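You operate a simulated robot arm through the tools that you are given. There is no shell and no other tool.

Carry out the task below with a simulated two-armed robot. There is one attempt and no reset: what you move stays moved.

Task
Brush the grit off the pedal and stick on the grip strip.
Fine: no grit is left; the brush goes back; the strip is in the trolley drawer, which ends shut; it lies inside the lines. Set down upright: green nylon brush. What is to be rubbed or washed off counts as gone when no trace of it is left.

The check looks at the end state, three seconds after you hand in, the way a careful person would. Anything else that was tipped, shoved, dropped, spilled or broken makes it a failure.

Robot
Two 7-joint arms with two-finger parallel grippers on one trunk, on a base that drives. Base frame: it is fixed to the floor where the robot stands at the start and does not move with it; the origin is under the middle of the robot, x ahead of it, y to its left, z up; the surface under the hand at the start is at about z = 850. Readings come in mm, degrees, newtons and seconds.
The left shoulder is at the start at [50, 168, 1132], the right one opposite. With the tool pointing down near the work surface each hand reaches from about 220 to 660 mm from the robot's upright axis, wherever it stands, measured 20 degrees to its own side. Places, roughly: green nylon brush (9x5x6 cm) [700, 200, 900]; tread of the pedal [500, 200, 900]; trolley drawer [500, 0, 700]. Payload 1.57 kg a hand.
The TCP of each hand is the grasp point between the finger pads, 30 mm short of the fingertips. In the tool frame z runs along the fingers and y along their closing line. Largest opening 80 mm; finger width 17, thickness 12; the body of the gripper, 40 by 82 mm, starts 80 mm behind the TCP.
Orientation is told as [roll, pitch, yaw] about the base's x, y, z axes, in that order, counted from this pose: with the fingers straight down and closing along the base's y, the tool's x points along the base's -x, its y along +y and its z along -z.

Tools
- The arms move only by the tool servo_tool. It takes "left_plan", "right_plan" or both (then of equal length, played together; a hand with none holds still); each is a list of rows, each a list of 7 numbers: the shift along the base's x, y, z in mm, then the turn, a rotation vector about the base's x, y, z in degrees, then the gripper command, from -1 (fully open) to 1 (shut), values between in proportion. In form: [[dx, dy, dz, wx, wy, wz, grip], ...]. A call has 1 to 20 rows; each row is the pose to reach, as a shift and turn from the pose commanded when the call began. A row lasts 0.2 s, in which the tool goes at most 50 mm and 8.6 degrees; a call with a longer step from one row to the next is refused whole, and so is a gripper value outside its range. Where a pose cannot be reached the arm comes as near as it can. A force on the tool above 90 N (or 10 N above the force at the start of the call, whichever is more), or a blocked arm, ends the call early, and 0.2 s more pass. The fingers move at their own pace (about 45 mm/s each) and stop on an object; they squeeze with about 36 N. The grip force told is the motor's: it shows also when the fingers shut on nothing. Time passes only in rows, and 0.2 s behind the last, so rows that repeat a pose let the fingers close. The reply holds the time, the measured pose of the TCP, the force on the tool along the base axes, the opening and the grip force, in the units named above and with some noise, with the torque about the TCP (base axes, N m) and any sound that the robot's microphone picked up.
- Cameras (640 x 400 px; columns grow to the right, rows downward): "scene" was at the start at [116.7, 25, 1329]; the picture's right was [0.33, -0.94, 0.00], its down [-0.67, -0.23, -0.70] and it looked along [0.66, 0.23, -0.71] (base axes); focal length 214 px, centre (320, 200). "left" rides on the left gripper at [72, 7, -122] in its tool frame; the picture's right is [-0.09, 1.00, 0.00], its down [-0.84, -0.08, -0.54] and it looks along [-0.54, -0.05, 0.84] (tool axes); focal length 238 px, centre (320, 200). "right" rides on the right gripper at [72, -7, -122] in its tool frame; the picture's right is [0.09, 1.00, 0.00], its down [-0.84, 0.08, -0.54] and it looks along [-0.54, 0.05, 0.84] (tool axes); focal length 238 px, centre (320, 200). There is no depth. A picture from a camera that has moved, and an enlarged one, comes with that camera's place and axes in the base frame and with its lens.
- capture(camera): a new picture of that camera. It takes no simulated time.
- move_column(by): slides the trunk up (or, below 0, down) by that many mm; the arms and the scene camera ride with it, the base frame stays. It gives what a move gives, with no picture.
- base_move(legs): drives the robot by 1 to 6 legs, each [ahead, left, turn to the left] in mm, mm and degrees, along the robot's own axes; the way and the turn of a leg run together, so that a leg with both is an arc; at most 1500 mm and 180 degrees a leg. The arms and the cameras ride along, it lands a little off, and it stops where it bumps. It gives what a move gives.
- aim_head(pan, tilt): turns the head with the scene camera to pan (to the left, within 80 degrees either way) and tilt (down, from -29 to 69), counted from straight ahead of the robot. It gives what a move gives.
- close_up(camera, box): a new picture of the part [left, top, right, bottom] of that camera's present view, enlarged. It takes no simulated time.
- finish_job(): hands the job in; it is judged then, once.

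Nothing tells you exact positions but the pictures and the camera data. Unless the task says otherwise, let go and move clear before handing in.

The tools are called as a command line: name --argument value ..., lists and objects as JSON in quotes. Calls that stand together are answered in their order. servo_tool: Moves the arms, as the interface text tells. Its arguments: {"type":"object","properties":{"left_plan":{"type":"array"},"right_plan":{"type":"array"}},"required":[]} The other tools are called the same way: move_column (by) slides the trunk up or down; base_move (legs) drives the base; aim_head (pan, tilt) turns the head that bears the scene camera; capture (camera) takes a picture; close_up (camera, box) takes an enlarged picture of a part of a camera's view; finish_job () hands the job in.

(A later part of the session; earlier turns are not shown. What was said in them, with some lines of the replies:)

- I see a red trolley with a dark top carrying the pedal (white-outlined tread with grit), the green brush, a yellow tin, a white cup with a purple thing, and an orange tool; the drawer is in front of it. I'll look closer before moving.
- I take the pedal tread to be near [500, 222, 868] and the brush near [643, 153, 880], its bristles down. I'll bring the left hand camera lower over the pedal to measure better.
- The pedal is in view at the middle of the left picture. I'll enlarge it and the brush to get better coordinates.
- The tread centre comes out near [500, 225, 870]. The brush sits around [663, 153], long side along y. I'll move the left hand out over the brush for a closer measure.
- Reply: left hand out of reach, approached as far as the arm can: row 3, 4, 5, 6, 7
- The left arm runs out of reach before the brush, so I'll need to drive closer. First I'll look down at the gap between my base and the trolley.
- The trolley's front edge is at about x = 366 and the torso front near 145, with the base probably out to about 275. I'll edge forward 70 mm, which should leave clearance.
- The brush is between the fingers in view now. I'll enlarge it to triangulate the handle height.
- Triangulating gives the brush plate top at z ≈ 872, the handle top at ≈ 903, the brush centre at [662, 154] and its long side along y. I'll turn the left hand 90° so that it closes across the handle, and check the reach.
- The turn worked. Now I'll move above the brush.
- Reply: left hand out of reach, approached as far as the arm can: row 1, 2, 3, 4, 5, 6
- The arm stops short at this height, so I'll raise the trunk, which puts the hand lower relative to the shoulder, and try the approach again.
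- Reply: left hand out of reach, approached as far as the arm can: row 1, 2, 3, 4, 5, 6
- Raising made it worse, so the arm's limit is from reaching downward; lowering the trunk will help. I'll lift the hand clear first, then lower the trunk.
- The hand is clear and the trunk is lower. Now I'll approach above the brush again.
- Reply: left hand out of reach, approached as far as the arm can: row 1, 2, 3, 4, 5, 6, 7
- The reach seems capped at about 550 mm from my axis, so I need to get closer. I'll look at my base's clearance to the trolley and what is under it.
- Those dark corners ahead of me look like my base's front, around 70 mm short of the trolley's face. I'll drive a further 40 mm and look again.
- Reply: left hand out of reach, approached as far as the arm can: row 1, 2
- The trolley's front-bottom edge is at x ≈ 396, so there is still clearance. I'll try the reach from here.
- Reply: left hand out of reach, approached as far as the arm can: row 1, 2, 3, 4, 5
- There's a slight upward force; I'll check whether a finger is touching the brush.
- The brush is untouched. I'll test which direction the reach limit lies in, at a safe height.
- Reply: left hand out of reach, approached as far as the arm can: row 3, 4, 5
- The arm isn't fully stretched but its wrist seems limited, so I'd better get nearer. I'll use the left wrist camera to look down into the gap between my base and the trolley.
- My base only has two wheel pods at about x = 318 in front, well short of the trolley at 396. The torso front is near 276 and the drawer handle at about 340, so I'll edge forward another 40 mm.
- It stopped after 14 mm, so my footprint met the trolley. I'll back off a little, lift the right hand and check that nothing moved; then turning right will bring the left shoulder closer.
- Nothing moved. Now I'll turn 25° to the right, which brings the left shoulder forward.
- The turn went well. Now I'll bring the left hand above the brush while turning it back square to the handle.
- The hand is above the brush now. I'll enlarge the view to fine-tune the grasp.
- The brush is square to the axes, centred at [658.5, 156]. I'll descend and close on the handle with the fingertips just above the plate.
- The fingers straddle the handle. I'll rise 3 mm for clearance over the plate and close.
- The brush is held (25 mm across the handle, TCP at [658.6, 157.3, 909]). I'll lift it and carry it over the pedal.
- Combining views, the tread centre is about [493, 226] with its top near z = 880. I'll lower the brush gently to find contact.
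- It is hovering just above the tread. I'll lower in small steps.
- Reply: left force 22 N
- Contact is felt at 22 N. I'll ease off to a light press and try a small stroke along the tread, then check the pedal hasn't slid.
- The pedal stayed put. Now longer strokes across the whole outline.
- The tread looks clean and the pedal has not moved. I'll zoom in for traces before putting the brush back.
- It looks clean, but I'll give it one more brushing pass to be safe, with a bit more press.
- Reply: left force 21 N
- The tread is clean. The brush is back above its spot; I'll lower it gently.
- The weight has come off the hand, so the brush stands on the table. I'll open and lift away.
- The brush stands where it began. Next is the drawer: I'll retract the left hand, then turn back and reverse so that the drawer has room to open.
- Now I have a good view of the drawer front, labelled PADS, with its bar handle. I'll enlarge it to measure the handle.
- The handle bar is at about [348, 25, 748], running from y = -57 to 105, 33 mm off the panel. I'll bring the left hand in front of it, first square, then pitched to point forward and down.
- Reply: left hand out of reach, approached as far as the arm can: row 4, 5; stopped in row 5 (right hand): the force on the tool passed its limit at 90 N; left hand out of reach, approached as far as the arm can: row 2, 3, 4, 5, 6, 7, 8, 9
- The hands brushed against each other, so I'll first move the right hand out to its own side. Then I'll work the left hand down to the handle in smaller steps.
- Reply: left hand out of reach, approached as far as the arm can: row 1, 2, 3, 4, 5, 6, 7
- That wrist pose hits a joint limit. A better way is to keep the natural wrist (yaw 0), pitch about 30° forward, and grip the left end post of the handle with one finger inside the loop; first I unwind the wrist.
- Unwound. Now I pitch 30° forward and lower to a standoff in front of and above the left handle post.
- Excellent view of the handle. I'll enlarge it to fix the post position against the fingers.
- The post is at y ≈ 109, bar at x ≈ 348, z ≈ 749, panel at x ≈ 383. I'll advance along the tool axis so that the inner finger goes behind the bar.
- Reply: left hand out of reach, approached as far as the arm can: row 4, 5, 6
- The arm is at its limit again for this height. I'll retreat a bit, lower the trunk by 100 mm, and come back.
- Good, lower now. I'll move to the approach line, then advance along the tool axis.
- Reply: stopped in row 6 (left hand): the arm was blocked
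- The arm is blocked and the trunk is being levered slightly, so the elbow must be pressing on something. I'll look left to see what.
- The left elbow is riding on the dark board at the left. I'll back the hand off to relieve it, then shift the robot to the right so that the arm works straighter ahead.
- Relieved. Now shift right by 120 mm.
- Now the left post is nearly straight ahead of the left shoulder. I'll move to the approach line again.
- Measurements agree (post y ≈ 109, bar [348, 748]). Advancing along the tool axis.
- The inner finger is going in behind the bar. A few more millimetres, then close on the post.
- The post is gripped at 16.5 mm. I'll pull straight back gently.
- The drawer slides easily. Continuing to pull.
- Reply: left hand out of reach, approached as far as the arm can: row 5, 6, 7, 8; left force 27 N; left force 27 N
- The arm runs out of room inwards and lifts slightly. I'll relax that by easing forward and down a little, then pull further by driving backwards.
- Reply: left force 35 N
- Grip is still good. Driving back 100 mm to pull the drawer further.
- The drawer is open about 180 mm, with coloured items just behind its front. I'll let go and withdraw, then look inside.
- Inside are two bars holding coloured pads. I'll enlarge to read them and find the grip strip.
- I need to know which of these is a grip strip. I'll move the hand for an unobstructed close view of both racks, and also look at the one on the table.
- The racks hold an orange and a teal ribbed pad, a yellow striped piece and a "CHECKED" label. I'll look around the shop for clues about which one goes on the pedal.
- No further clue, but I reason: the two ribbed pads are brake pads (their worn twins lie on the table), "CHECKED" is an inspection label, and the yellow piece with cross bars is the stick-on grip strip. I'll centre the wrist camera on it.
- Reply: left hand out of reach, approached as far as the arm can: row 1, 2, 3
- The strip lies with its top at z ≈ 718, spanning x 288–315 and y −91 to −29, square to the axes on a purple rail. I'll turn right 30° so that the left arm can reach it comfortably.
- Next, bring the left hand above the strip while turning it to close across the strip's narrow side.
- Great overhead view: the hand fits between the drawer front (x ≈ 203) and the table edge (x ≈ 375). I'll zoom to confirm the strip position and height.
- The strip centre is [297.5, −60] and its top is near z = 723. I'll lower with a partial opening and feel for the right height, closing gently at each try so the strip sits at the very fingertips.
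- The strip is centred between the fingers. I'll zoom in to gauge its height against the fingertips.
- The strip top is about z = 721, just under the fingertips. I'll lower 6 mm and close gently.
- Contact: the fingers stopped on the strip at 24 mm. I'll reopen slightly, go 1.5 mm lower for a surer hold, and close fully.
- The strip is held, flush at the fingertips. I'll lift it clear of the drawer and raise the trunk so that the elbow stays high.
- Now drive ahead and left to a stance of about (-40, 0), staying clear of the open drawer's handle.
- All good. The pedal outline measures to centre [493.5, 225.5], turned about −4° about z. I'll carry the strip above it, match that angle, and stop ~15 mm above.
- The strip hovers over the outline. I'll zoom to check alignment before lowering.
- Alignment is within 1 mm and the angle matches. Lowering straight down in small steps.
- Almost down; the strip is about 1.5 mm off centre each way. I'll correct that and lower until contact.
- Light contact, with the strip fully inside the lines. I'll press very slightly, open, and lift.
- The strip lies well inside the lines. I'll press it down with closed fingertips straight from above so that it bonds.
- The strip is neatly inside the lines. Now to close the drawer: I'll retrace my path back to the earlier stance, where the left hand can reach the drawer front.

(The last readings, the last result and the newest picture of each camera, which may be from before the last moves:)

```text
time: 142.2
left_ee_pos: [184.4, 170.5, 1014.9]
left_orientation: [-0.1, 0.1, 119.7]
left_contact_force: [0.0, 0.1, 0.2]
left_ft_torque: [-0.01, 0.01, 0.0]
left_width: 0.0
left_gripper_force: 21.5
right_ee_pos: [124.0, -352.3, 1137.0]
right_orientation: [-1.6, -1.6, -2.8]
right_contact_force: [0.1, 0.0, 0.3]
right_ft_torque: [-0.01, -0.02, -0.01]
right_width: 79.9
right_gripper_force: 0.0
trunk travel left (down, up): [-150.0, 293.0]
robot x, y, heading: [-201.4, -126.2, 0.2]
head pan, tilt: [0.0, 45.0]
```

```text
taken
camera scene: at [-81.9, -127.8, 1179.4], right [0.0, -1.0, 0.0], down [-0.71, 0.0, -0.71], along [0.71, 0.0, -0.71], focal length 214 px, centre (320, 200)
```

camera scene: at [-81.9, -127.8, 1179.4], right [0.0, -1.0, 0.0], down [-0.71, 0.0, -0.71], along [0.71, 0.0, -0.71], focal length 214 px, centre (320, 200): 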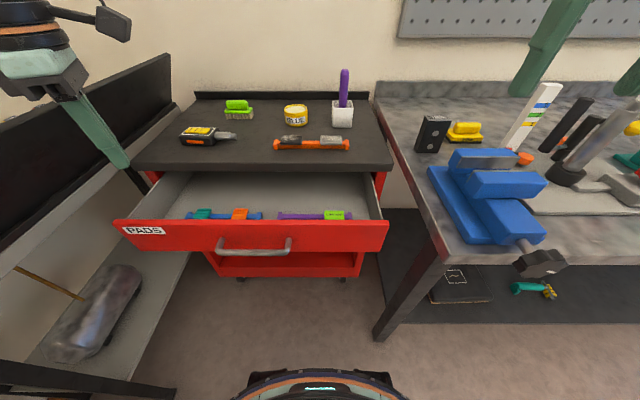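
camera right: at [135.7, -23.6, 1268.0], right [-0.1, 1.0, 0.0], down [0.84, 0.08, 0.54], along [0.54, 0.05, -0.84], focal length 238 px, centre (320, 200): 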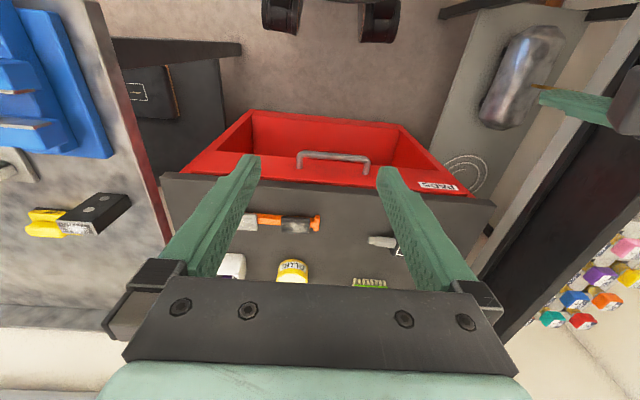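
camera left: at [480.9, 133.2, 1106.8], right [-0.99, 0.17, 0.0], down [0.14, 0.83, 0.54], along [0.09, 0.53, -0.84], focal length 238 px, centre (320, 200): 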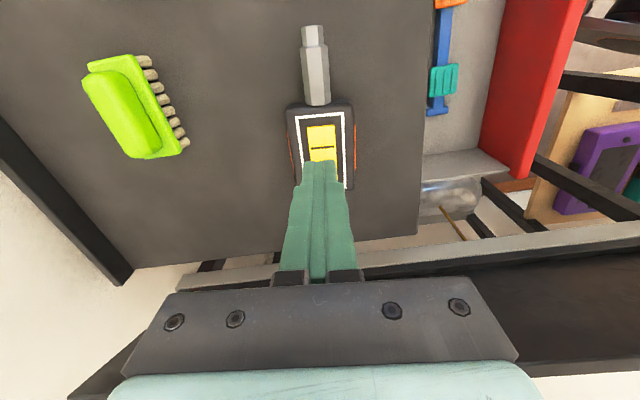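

Now unwind the left wrist to yaw 0, lower the trunk, and pitch the closed fingers forward in front of the panel, just left of the handle.

servo_tool --left_plan '[[-3, 0, 0, 0, 0, -8.5, 1], [-6, 0, 0, 0, 0, -17, 1], [-9, 0, 0, 0, 0, -25.5, 1], [-12, 0, 0, 0, 0, -34, 1], [-15, 0, 0, 0, 0, -42.5, 1], [-18, 0, 0, 0, 0, -51, 1], [-21, 0, 0, 0, 0, -59.5, 1], [-24, 0, 0, 0, 0, -68, 1], [-27, 0, 0, 0, 0, -76.5, 1], [-30, 0, 0, 0, 0, -85, 1], [-33, -5, 0, 0, 0, -93.5, 1], [-36, -10, 0, 0, 0, -102, 1], [-40, -15, 0, 0, 0, -110.5, 1], [-44, -20, 0, 0, 0, -119.5, 1]]'

move_column --by -80

servo_tool --left_plan '[[0, 0, -15, 0, -5, 0, 1], [-5, 0, -35, 0, -10, 0, 1], [-10, 0, -55, 0, -15, 0, 1], [-15, 0, -75, 0, -20, 0, 1], [-15, 0, -95, 0, -25, 0, 1], [-12, 0, -110, 0, -30, 0, 1], [-10, 0, -120, 0, -30, 0, 1]]'

capture --camera "scene"

capture --camera "left"

```text
refused: row 14 steps farther than a row can; nothing moved
```

```text
time: 143.4
left_ee_pos: [184.1, 169.5, 935.2]
left_orientation: [-0.1, 0.1, 119.6]
left_contact_force: [0.1, -0.4, 0.0]
left_ft_torque: [-0.05, 0.03, 0.02]
left_width: 0.0
left_gripper_force: 20.8
right_ee_pos: [123.1, -351.1, 1057.9]
right_orientation: [-1.6, -1.7, -2.8]
right_contact_force: [0.5, -0.2, 0.5]
right_ft_torque: [0.0, 0.03, -0.06]
right_width: 80.0
right_gripper_force: 0.1
trunk travel left (down, up): [-70.0, 373.0]
robot x, y, heading: [-208.2, -127.5, 0.4]
head pan, tilt: [0.0, 45.0]
```

```text
time: 145.0
left_ee_pos: [174.6, 170.6, 813.2]
left_orientation: [-26.9, 14.3, 116.1]
left_contact_force: [0.5, 0.0, -0.4]
left_ft_torque: [0.01, 0.03, 0.04]
left_width: 0.0
left_gripper_force: 20.4
right_ee_pos: [124.6, -351.6, 1056.4]
right_orientation: [-1.8, -1.6, -2.8]
right_contact_force: [0.1, 0.3, -0.3]
right_ft_torque: [-0.01, 0.03, 0.0]
right_width: 80.0
right_gripper_force: 0.1
trunk travel left (down, up): [-70.0, 373.0]
robot x, y, heading: [-201.4, -128.1, 0.4]
head pan, tilt: [0.0, 45.0]
```

```text
taken
camera scene: at [-81.9, -127.9, 1099.4], right [0.0, -1.0, 0.0], down [-0.71, 0.0, -0.71], along [0.71, 0.0, -0.71], focal length 214 px, centre (320, 200)
```

scene: 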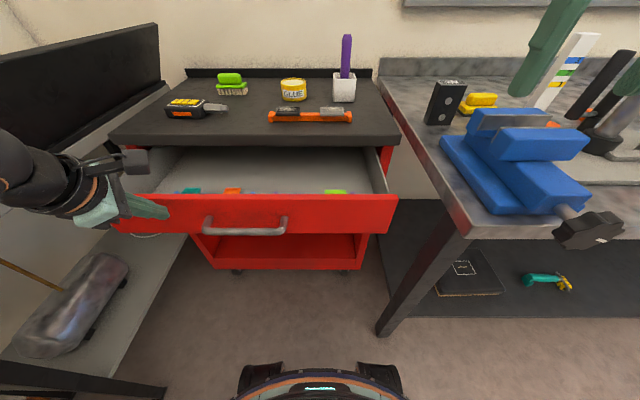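

```text
taken
camera left: at [137.3, 103.1, 933.8], right [-0.79, -0.41, -0.46], down [-0.57, 0.77, 0.29], along [0.23, 0.49, -0.84], focal length 238 px, centre (320, 200)
```

left: 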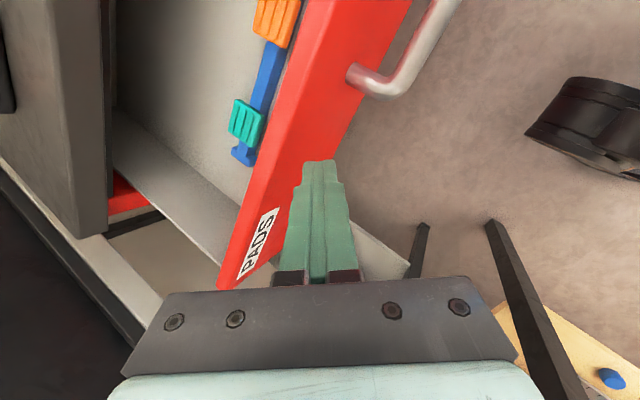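

The yaw unwind was refused, but the closed fingers now point forward and down just the same, which is fine for pushing. I'll ease back and lower to panel mid-height, then check.

servo_tool --left_plan '[[-12, 0, 0, 0, 0, 0, 1], [-20, -5, -12, 0, 0, 0, 1], [-20, -10, -28, 0, 0, 0, 1], [-20, -10, -28, 0, 0, 0, 1]]'

close_up --camera "scene" --box '[80, 140, 320, 280]'

capture --camera "left"

```text
time: 146.0
left_ee_pos: [155.6, 170.7, 796.4]
left_orientation: [-26.4, 14.5, 116.1]
left_contact_force: [0.3, -0.1, 0.1]
left_ft_torque: [0.02, -0.01, -0.01]
left_width: 0.0
left_gripper_force: 21.3
left hand out of reach, approached as far as the arm can: row 3, 4
right_ee_pos: [124.0, -351.2, 1056.0]
right_orientation: [-1.7, -1.6, -2.7]
right_contact_force: [0.5, -0.4, -0.6]
right_ft_torque: [0.01, 0.01, -0.01]
right_width: 80.1
right_gripper_force: 0.0
trunk travel left (down, up): [-70.0, 373.0]
robot x, y, heading: [-204.6, -128.9, 0.1]
head pan, tilt: [0.0, 45.0]
```

```text
2.67 times, centred on (200, 210) of scene
camera zoom: at [-81.8, -127.8, 1099.4], right [0.0, -1.0, 0.0], down [-0.71, 0.0, -0.71], along [0.71, 0.0, -0.71], focal length 572 px, centre (640, 173)
```

zoom: 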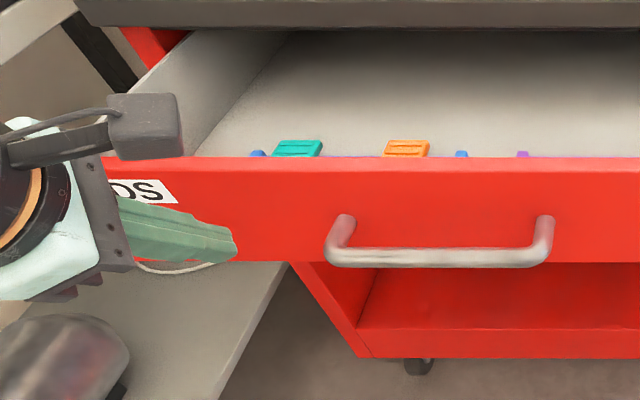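

```text
taken
camera left: at [119.2, 104.3, 916.9], right [-0.79, -0.41, -0.45], down [-0.57, 0.77, 0.3], along [0.23, 0.49, -0.84], focal length 238 px, centre (320, 200)
```

left: 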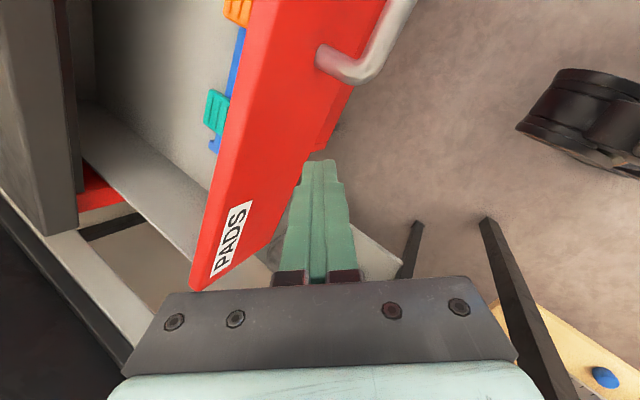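

The closed fingertips are in front of the panel at mid-height (z ≈ 770, y ≈ 170). I'll drive forward to push the drawer most of the way in.

base_move --legs '[[120, 0, 0]]'

capture --camera "scene"

capture --camera "left"

```text
time: 147.2
left_ee_pos: [276.4, 170.2, 797.4]
left_orientation: [-26.5, 14.3, 115.8]
left_contact_force: [-0.6, -0.3, -0.7]
left_ft_torque: [0.01, 0.01, 0.0]
left_width: 0.0
left_gripper_force: 20.8
right_ee_pos: [243.3, -352.3, 1057.1]
right_orientation: [-1.7, -1.6, -2.9]
right_contact_force: [-0.3, -0.8, 0.3]
right_ft_torque: [0.0, -0.01, -0.03]
right_width: 79.9
right_gripper_force: 0.1
trunk travel left (down, up): [-70.0, 373.0]
robot x, y, heading: [-87.3, -127.5, -0.1]
head pan, tilt: [0.0, 45.0]
```

```text
taken
camera scene: at [37.8, -128.1, 1099.3], right [0.0, -1.0, 0.0], down [-0.71, 0.0, -0.71], along [0.71, 0.0, -0.71], focal length 214 px, centre (320, 200)
```

scene: 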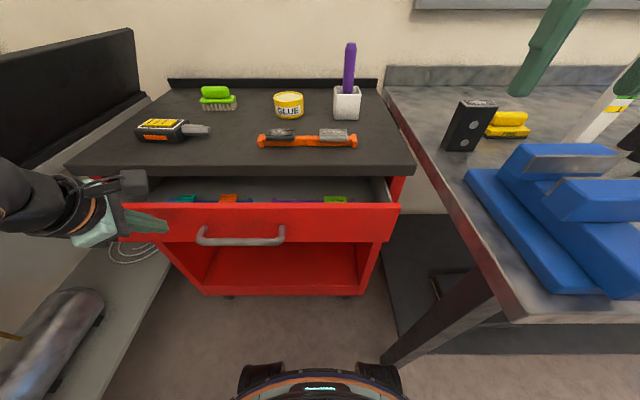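

```text
taken
camera left: at [239.6, 103.3, 917.0], right [-0.79, -0.41, -0.45], down [-0.57, 0.77, 0.3], along [0.23, 0.49, -0.84], focal length 238 px, centre (320, 200)
```

left: 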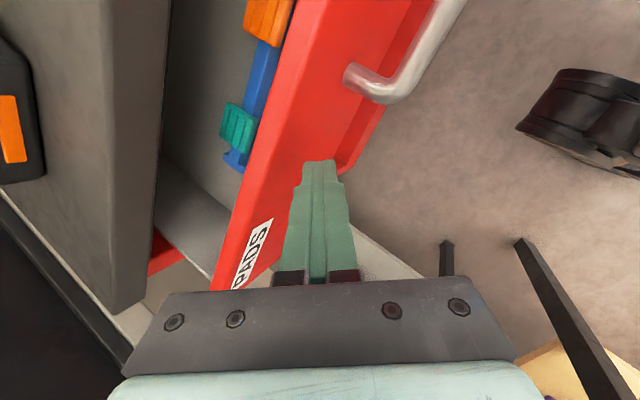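

The drawer is sliding in smoothly. About 83 mm remain; I'll drive 65 mm more.

base_move --legs '[[65, 0, 0]]'

capture --camera "left"

capture --camera "scene"

```text
time: 148.2
left_ee_pos: [341.7, 170.2, 796.7]
left_orientation: [-26.5, 14.4, 115.8]
left_contact_force: [0.1, -0.3, -0.3]
left_ft_torque: [0.0, -0.03, 0.01]
left_width: 0.2
left_gripper_force: 21.5
right_ee_pos: [308.8, -353.2, 1055.5]
right_orientation: [-1.7, -1.8, -2.9]
right_contact_force: [-0.2, 0.6, -0.3]
right_ft_torque: [-0.01, 0.02, 0.02]
right_width: 80.1
right_gripper_force: 0.1
trunk travel left (down, up): [-70.0, 373.0]
robot x, y, heading: [-21.5, -125.9, 0.1]
head pan, tilt: [0.0, 45.0]
```

```text
taken
camera left: at [305.2, 103.3, 917.0], right [-0.79, -0.41, -0.45], down [-0.57, 0.77, 0.29], along [0.23, 0.49, -0.84], focal length 238 px, centre (320, 200)
```

left: 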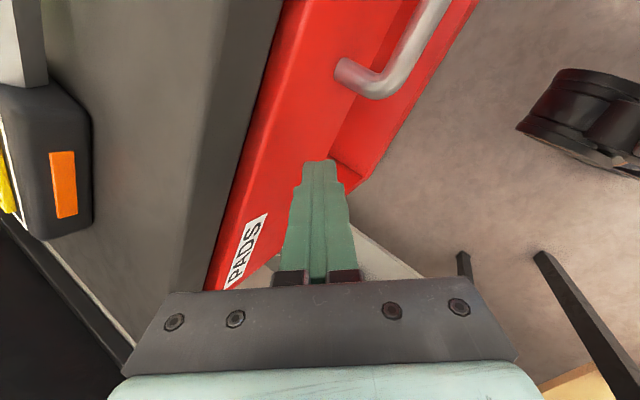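

```text
taken
camera scene: at [103.3, -128.1, 1099.3], right [0.0, -1.0, 0.0], down [-0.71, 0.0, -0.71], along [0.71, 0.0, -0.71], focal length 214 px, centre (320, 200)
```

scene: 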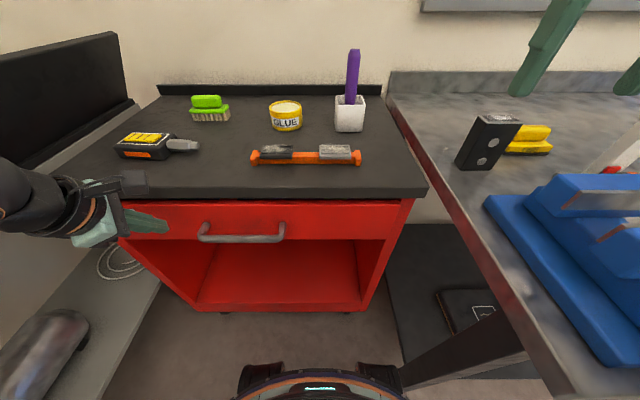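

Nearly shut. I'll finish with small arm pushes while watching the force.

servo_tool --left_plan '[[4, 0, 0, 0, 0, 0, 1], [8, 0, 0, 0, 0, 0, 1], [10, 0, 0, 0, 0, 0, 1]]'

close_up --camera "scene" --box '[100, 170, 440, 260]'

```text
time: 149.0
left_ee_pos: [352.5, 171.0, 795.9]
left_orientation: [-26.5, 14.4, 115.8]
left_contact_force: [-0.5, 1.0, 0.5]
left_ft_torque: [0.02, 0.01, -0.01]
left_width: 0.0
left_gripper_force: 21.4
right_ee_pos: [308.7, -354.0, 1056.3]
right_orientation: [-1.8, -1.7, -2.7]
right_contact_force: [-0.4, -0.9, 0.1]
right_ft_torque: [0.01, 0.02, 0.01]
right_width: 79.9
right_gripper_force: 0.1
trunk travel left (down, up): [-70.0, 373.0]
robot x, y, heading: [-17.0, -126.8, -0.2]
head pan, tilt: [0.0, 45.0]
```

```text
1.88 times, centred on (270, 215) of scene
camera zoom: at [103.3, -128.1, 1099.4], right [0.0, -1.0, 0.0], down [-0.71, 0.0, -0.71], along [0.71, 0.0, -0.71], focal length 404 px, centre (414, 172)
```

zoom: 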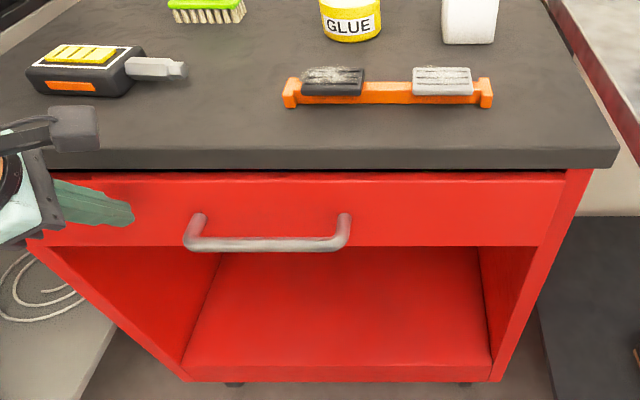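

servo_tool --left_plan '[[2, 0, 0, 0, 0, 0, 1], [4, 0, 0, 0, 0, 0, 1], [5, 0, 0, 0, 0, 0, 1]]'

close_up --camera "scene" --box '[100, 170, 440, 260]'

```text
time: 149.8
left_ee_pos: [357.5, 170.4, 796.5]
left_orientation: [-26.5, 14.4, 115.8]
left_contact_force: [0.0, -0.2, 0.8]
left_ft_torque: [-0.05, 0.0, -0.01]
left_width: 0.0
left_gripper_force: 21.7
right_ee_pos: [308.8, -353.0, 1056.4]
right_orientation: [-1.7, -1.7, -2.8]
right_contact_force: [-0.2, 0.7, 0.0]
right_ft_torque: [0.01, -0.03, 0.01]
right_width: 80.2
right_gripper_force: 0.1
trunk travel left (down, up): [-70.0, 373.0]
robot x, y, heading: [-14.9, -131.2, -0.3]
head pan, tilt: [0.0, 45.0]
```

```text
1.88 times, centred on (270, 215) of scene
camera zoom: at [103.3, -128.1, 1099.4], right [0.0, -1.0, 0.0], down [-0.71, 0.0, -0.71], along [0.71, 0.0, -0.71], focal length 404 px, centre (414, 172)
```

zoom: 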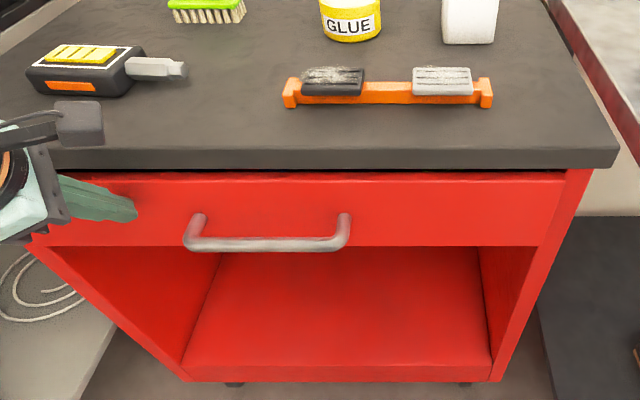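

The handle now reads x ≈ 350, its closed position, so the drawer may have coasted shut. I'll creep forward to confirm by contact.

servo_tool --left_plan '[[2, 0, 0, 0, 0, 0, 1], [4, 0, 0, 0, 0, 0, 1], [5, 0, 0, 0, 0, 0, 1]]'

capture --camera "left"

close_up --camera "scene" --box '[100, 180, 260, 260]'

```text
time: 150.6
left_ee_pos: [357.3, 170.7, 798.1]
left_orientation: [-26.3, 14.4, 116.0]
left_contact_force: [-25.6, -3.0, 4.4]
left_ft_torque: [-0.07, 0.39, -0.08]
left_width: 0.4
left_gripper_force: 21.4
right_ee_pos: [307.0, -353.3, 1055.6]
right_orientation: [-1.7, -1.8, -2.8]
right_contact_force: [0.4, -0.1, -1.1]
right_ft_torque: [-0.01, 0.0, 0.0]
right_width: 79.8
right_gripper_force: 0.0
trunk travel left (down, up): [-70.0, 373.0]
robot x, y, heading: [-17.9, -127.3, 0.0]
head pan, tilt: [0.0, 45.0]
```

```text
taken
camera left: at [322.3, 103.2, 916.5], right [-0.79, -0.41, -0.45], down [-0.56, 0.77, 0.3], along [0.23, 0.49, -0.84], focal length 238 px, centre (320, 200)
```

left: 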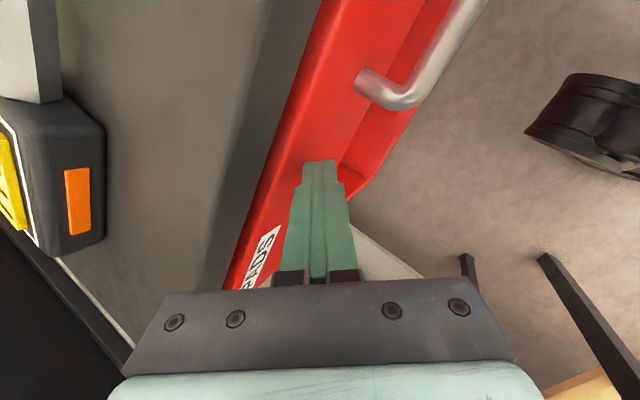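

```text
4.00 times, centred on (180, 220) of scene
camera zoom: at [101.1, -128.5, 1099.7], right [0.0, -1.0, 0.0], down [-0.71, 0.0, -0.71], along [0.71, 0.0, -0.71], focal length 858 px, centre (880, 120)
```

zoom: 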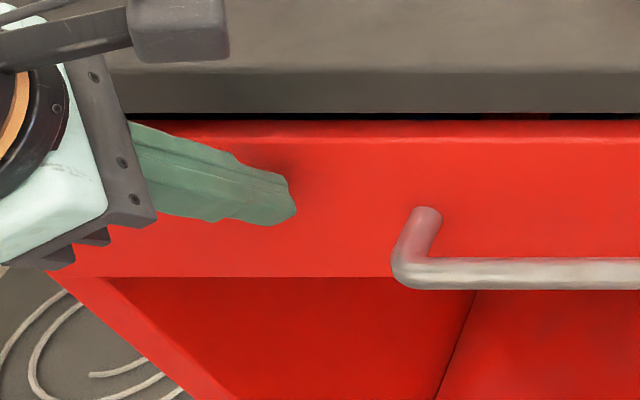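

The panel resists firmly at 26 N, so the drawer is shut. I'll back away along −x, then up.

servo_tool --left_plan '[[-6, 0, 0, 0, 0, 0, 1], [-25, 0, 0, 0, 0, 0, 1], [-60, 0, 5, 0, 0, 0, 1], [-100, 0, 30, 0, 0, 0, 1], [-120, -10, 70, 0, 0, 0, 1], [-120, -10, 110, 0, 0, 0, 1]]'

base_move --legs '[[-120, 0, 0]]'

capture --camera "scene"

close_up --camera "scene" --box '[80, 60, 460, 300]'

```text
time: 152.0
left_ee_pos: [239.0, 157.7, 907.0]
left_orientation: [-26.4, 14.5, 115.8]
left_contact_force: [0.4, -0.1, -0.3]
left_ft_torque: [-0.01, 0.02, -0.02]
left_width: 0.0
left_gripper_force: 20.9
left hand out of reach, approached as far as the arm can: row 3, 4, 5
right_ee_pos: [308.5, -352.3, 1056.8]
right_orientation: [-1.7, -1.7, -2.9]
right_contact_force: [-0.2, 0.6, -0.5]
right_ft_torque: [-0.03, 0.0, 0.0]
right_width: 80.0
right_gripper_force: 0.1
trunk travel left (down, up): [-70.0, 373.0]
robot x, y, heading: [-16.6, -128.6, 0.1]
head pan, tilt: [0.0, 45.0]
```

```text
time: 153.3
left_ee_pos: [118.9, 157.9, 907.3]
left_orientation: [-26.5, 14.3, 115.8]
left_contact_force: [0.5, 0.3, -0.1]
left_ft_torque: [-0.01, -0.02, 0.01]
left_width: 0.1
left_gripper_force: 21.3
right_ee_pos: [186.9, -352.2, 1055.7]
right_orientation: [-1.7, -1.6, -3.0]
right_contact_force: [0.4, -0.4, 0.5]
right_ft_torque: [-0.01, 0.01, -0.01]
right_width: 79.9
right_gripper_force: 0.0
trunk travel left (down, up): [-70.0, 373.0]
robot x, y, heading: [-138.5, -127.4, 0.1]
head pan, tilt: [0.0, 45.0]
```

```text
taken
camera scene: at [-18.1, -128.1, 1099.4], right [0.0, -1.0, 0.0], down [-0.71, 0.0, -0.71], along [0.71, 0.0, -0.71], focal length 214 px, centre (320, 200)
```

scene: 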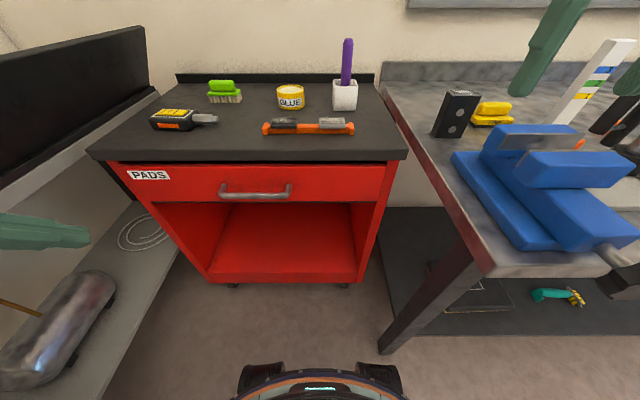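

```text
1.67 times, centred on (270, 180) of scene
camera zoom: at [-18.1, -128.1, 1099.4], right [0.0, -1.0, 0.0], down [-0.71, 0.0, -0.71], along [0.71, 0.0, -0.71], focal length 358 px, centre (403, 233)
```

zoom: 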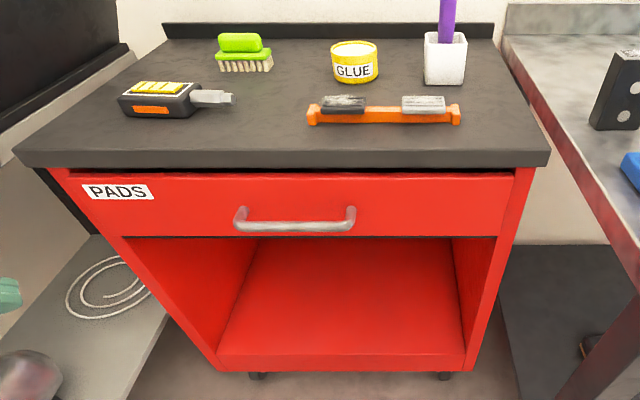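

The drawer is shut and the table top looks undisturbed. One last close look at the pedal, the brush, and the left side where my elbow touched.

close_up --camera "scene" --box '[140, 70, 260, 140]'

close_up --camera "scene" --box '[140, 150, 420, 220]'

aim_head --pan 50 --tilt 25

capture --camera "scene"

```text
5.33 times, centred on (200, 105) of scene
camera zoom: at [-18.1, -128.1, 1099.4], right [0.0, -1.0, 0.0], down [-0.71, 0.0, -0.71], along [0.71, 0.0, -0.71], focal length 1144 px, centre (960, 707)
```

zoom: 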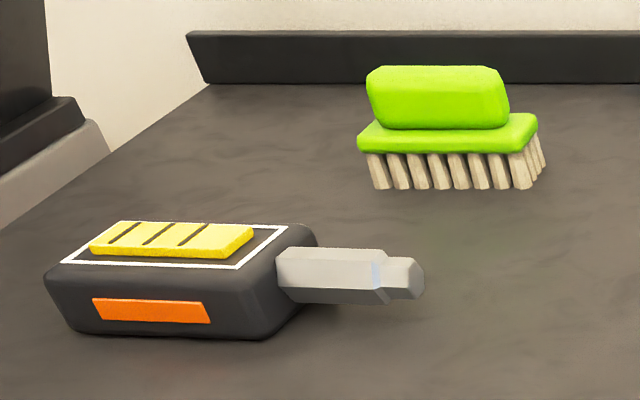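

```text
2.29 times, centred on (280, 185) of scene
camera zoom: at [-18.1, -128.1, 1099.4], right [0.0, -1.0, 0.0], down [-0.71, 0.0, -0.71], along [0.71, 0.0, -0.71], focal length 490 px, centre (411, 234)
```

zoom: 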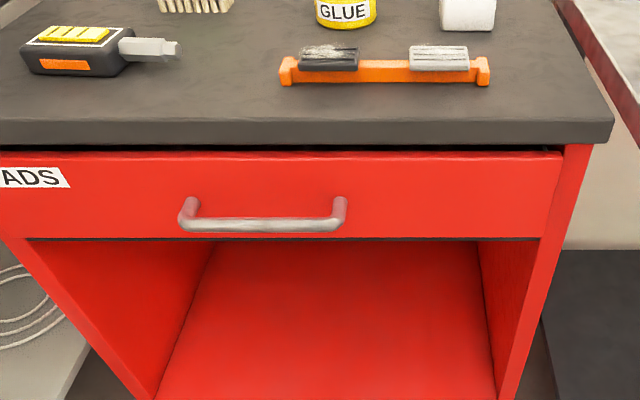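

```text
time: 154.4
left_ee_pos: [118.2, 157.4, 906.1]
left_orientation: [-26.5, 14.5, 115.7]
left_contact_force: [0.8, -0.1, 0.1]
left_ft_torque: [0.01, -0.02, 0.02]
left_width: 0.2
left_gripper_force: 21.1
right_ee_pos: [186.6, -353.4, 1056.1]
right_orientation: [-1.8, -1.7, -3.0]
right_contact_force: [0.6, 0.1, 0.8]
right_ft_torque: [0.01, 0.0, -0.03]
right_width: 79.9
right_gripper_force: 0.1
trunk travel left (down, up): [-70.0, 373.0]
robot x, y, heading: [-140.5, -127.0, 0.0]
head pan, tilt: [50.0, 25.0]
```

```text
taken
camera scene: at [-40.0, -57.6, 1129.9], right [0.76, -0.64, 0.0], down [-0.27, -0.32, -0.91], along [0.58, 0.69, -0.42], focal length 214 px, centre (320, 200)
```

scene: 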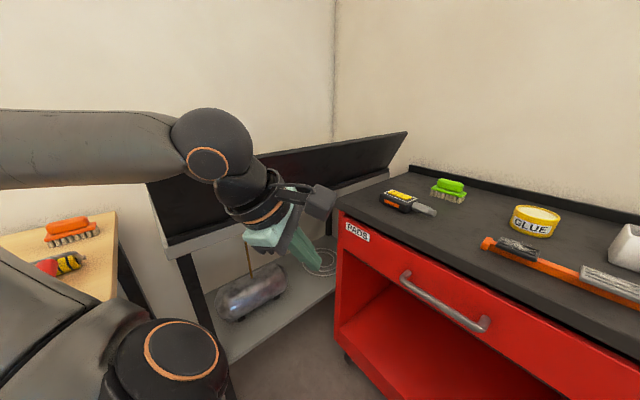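

The strip lies inside the lines on the clean tread. The brush stands upright in its place, the drawer is shut, nothing else looks disturbed, and both hands are clear. I'm handing in.

finish_job

```text
The job is handed in.
```

The grit is off the pedal and a strip is stuck inside the white lines. The brush is back upright in its place and the drawer is shut. The job is handed in, but no result came back.

- **Strip choice:** nothing in the drawer was labelled as the grip strip. I used the yellow piece with black cross bars. The orange and teal ribbed pads looked like brake pads, and the green piece read "CHECKED". If the strip was one of those, that part is wrong.
- **Grit:** I brushed the tread twice. Close-ups after the second pass showed no trace left.
- **Strip placement:** it sits at least about 4 mm inside the lines on every side. I pressed it down at the centre and both ends.
- **Contacts along the way:**
    - My left elbow leaned on the dark board at the left.
    - My hands bumped each other once.
    - My base stopped once against the trolley while driving in.
    - In later pictures the board, trolley and table top looked unmoved. I couldn't see the bottles behind the board at the end.
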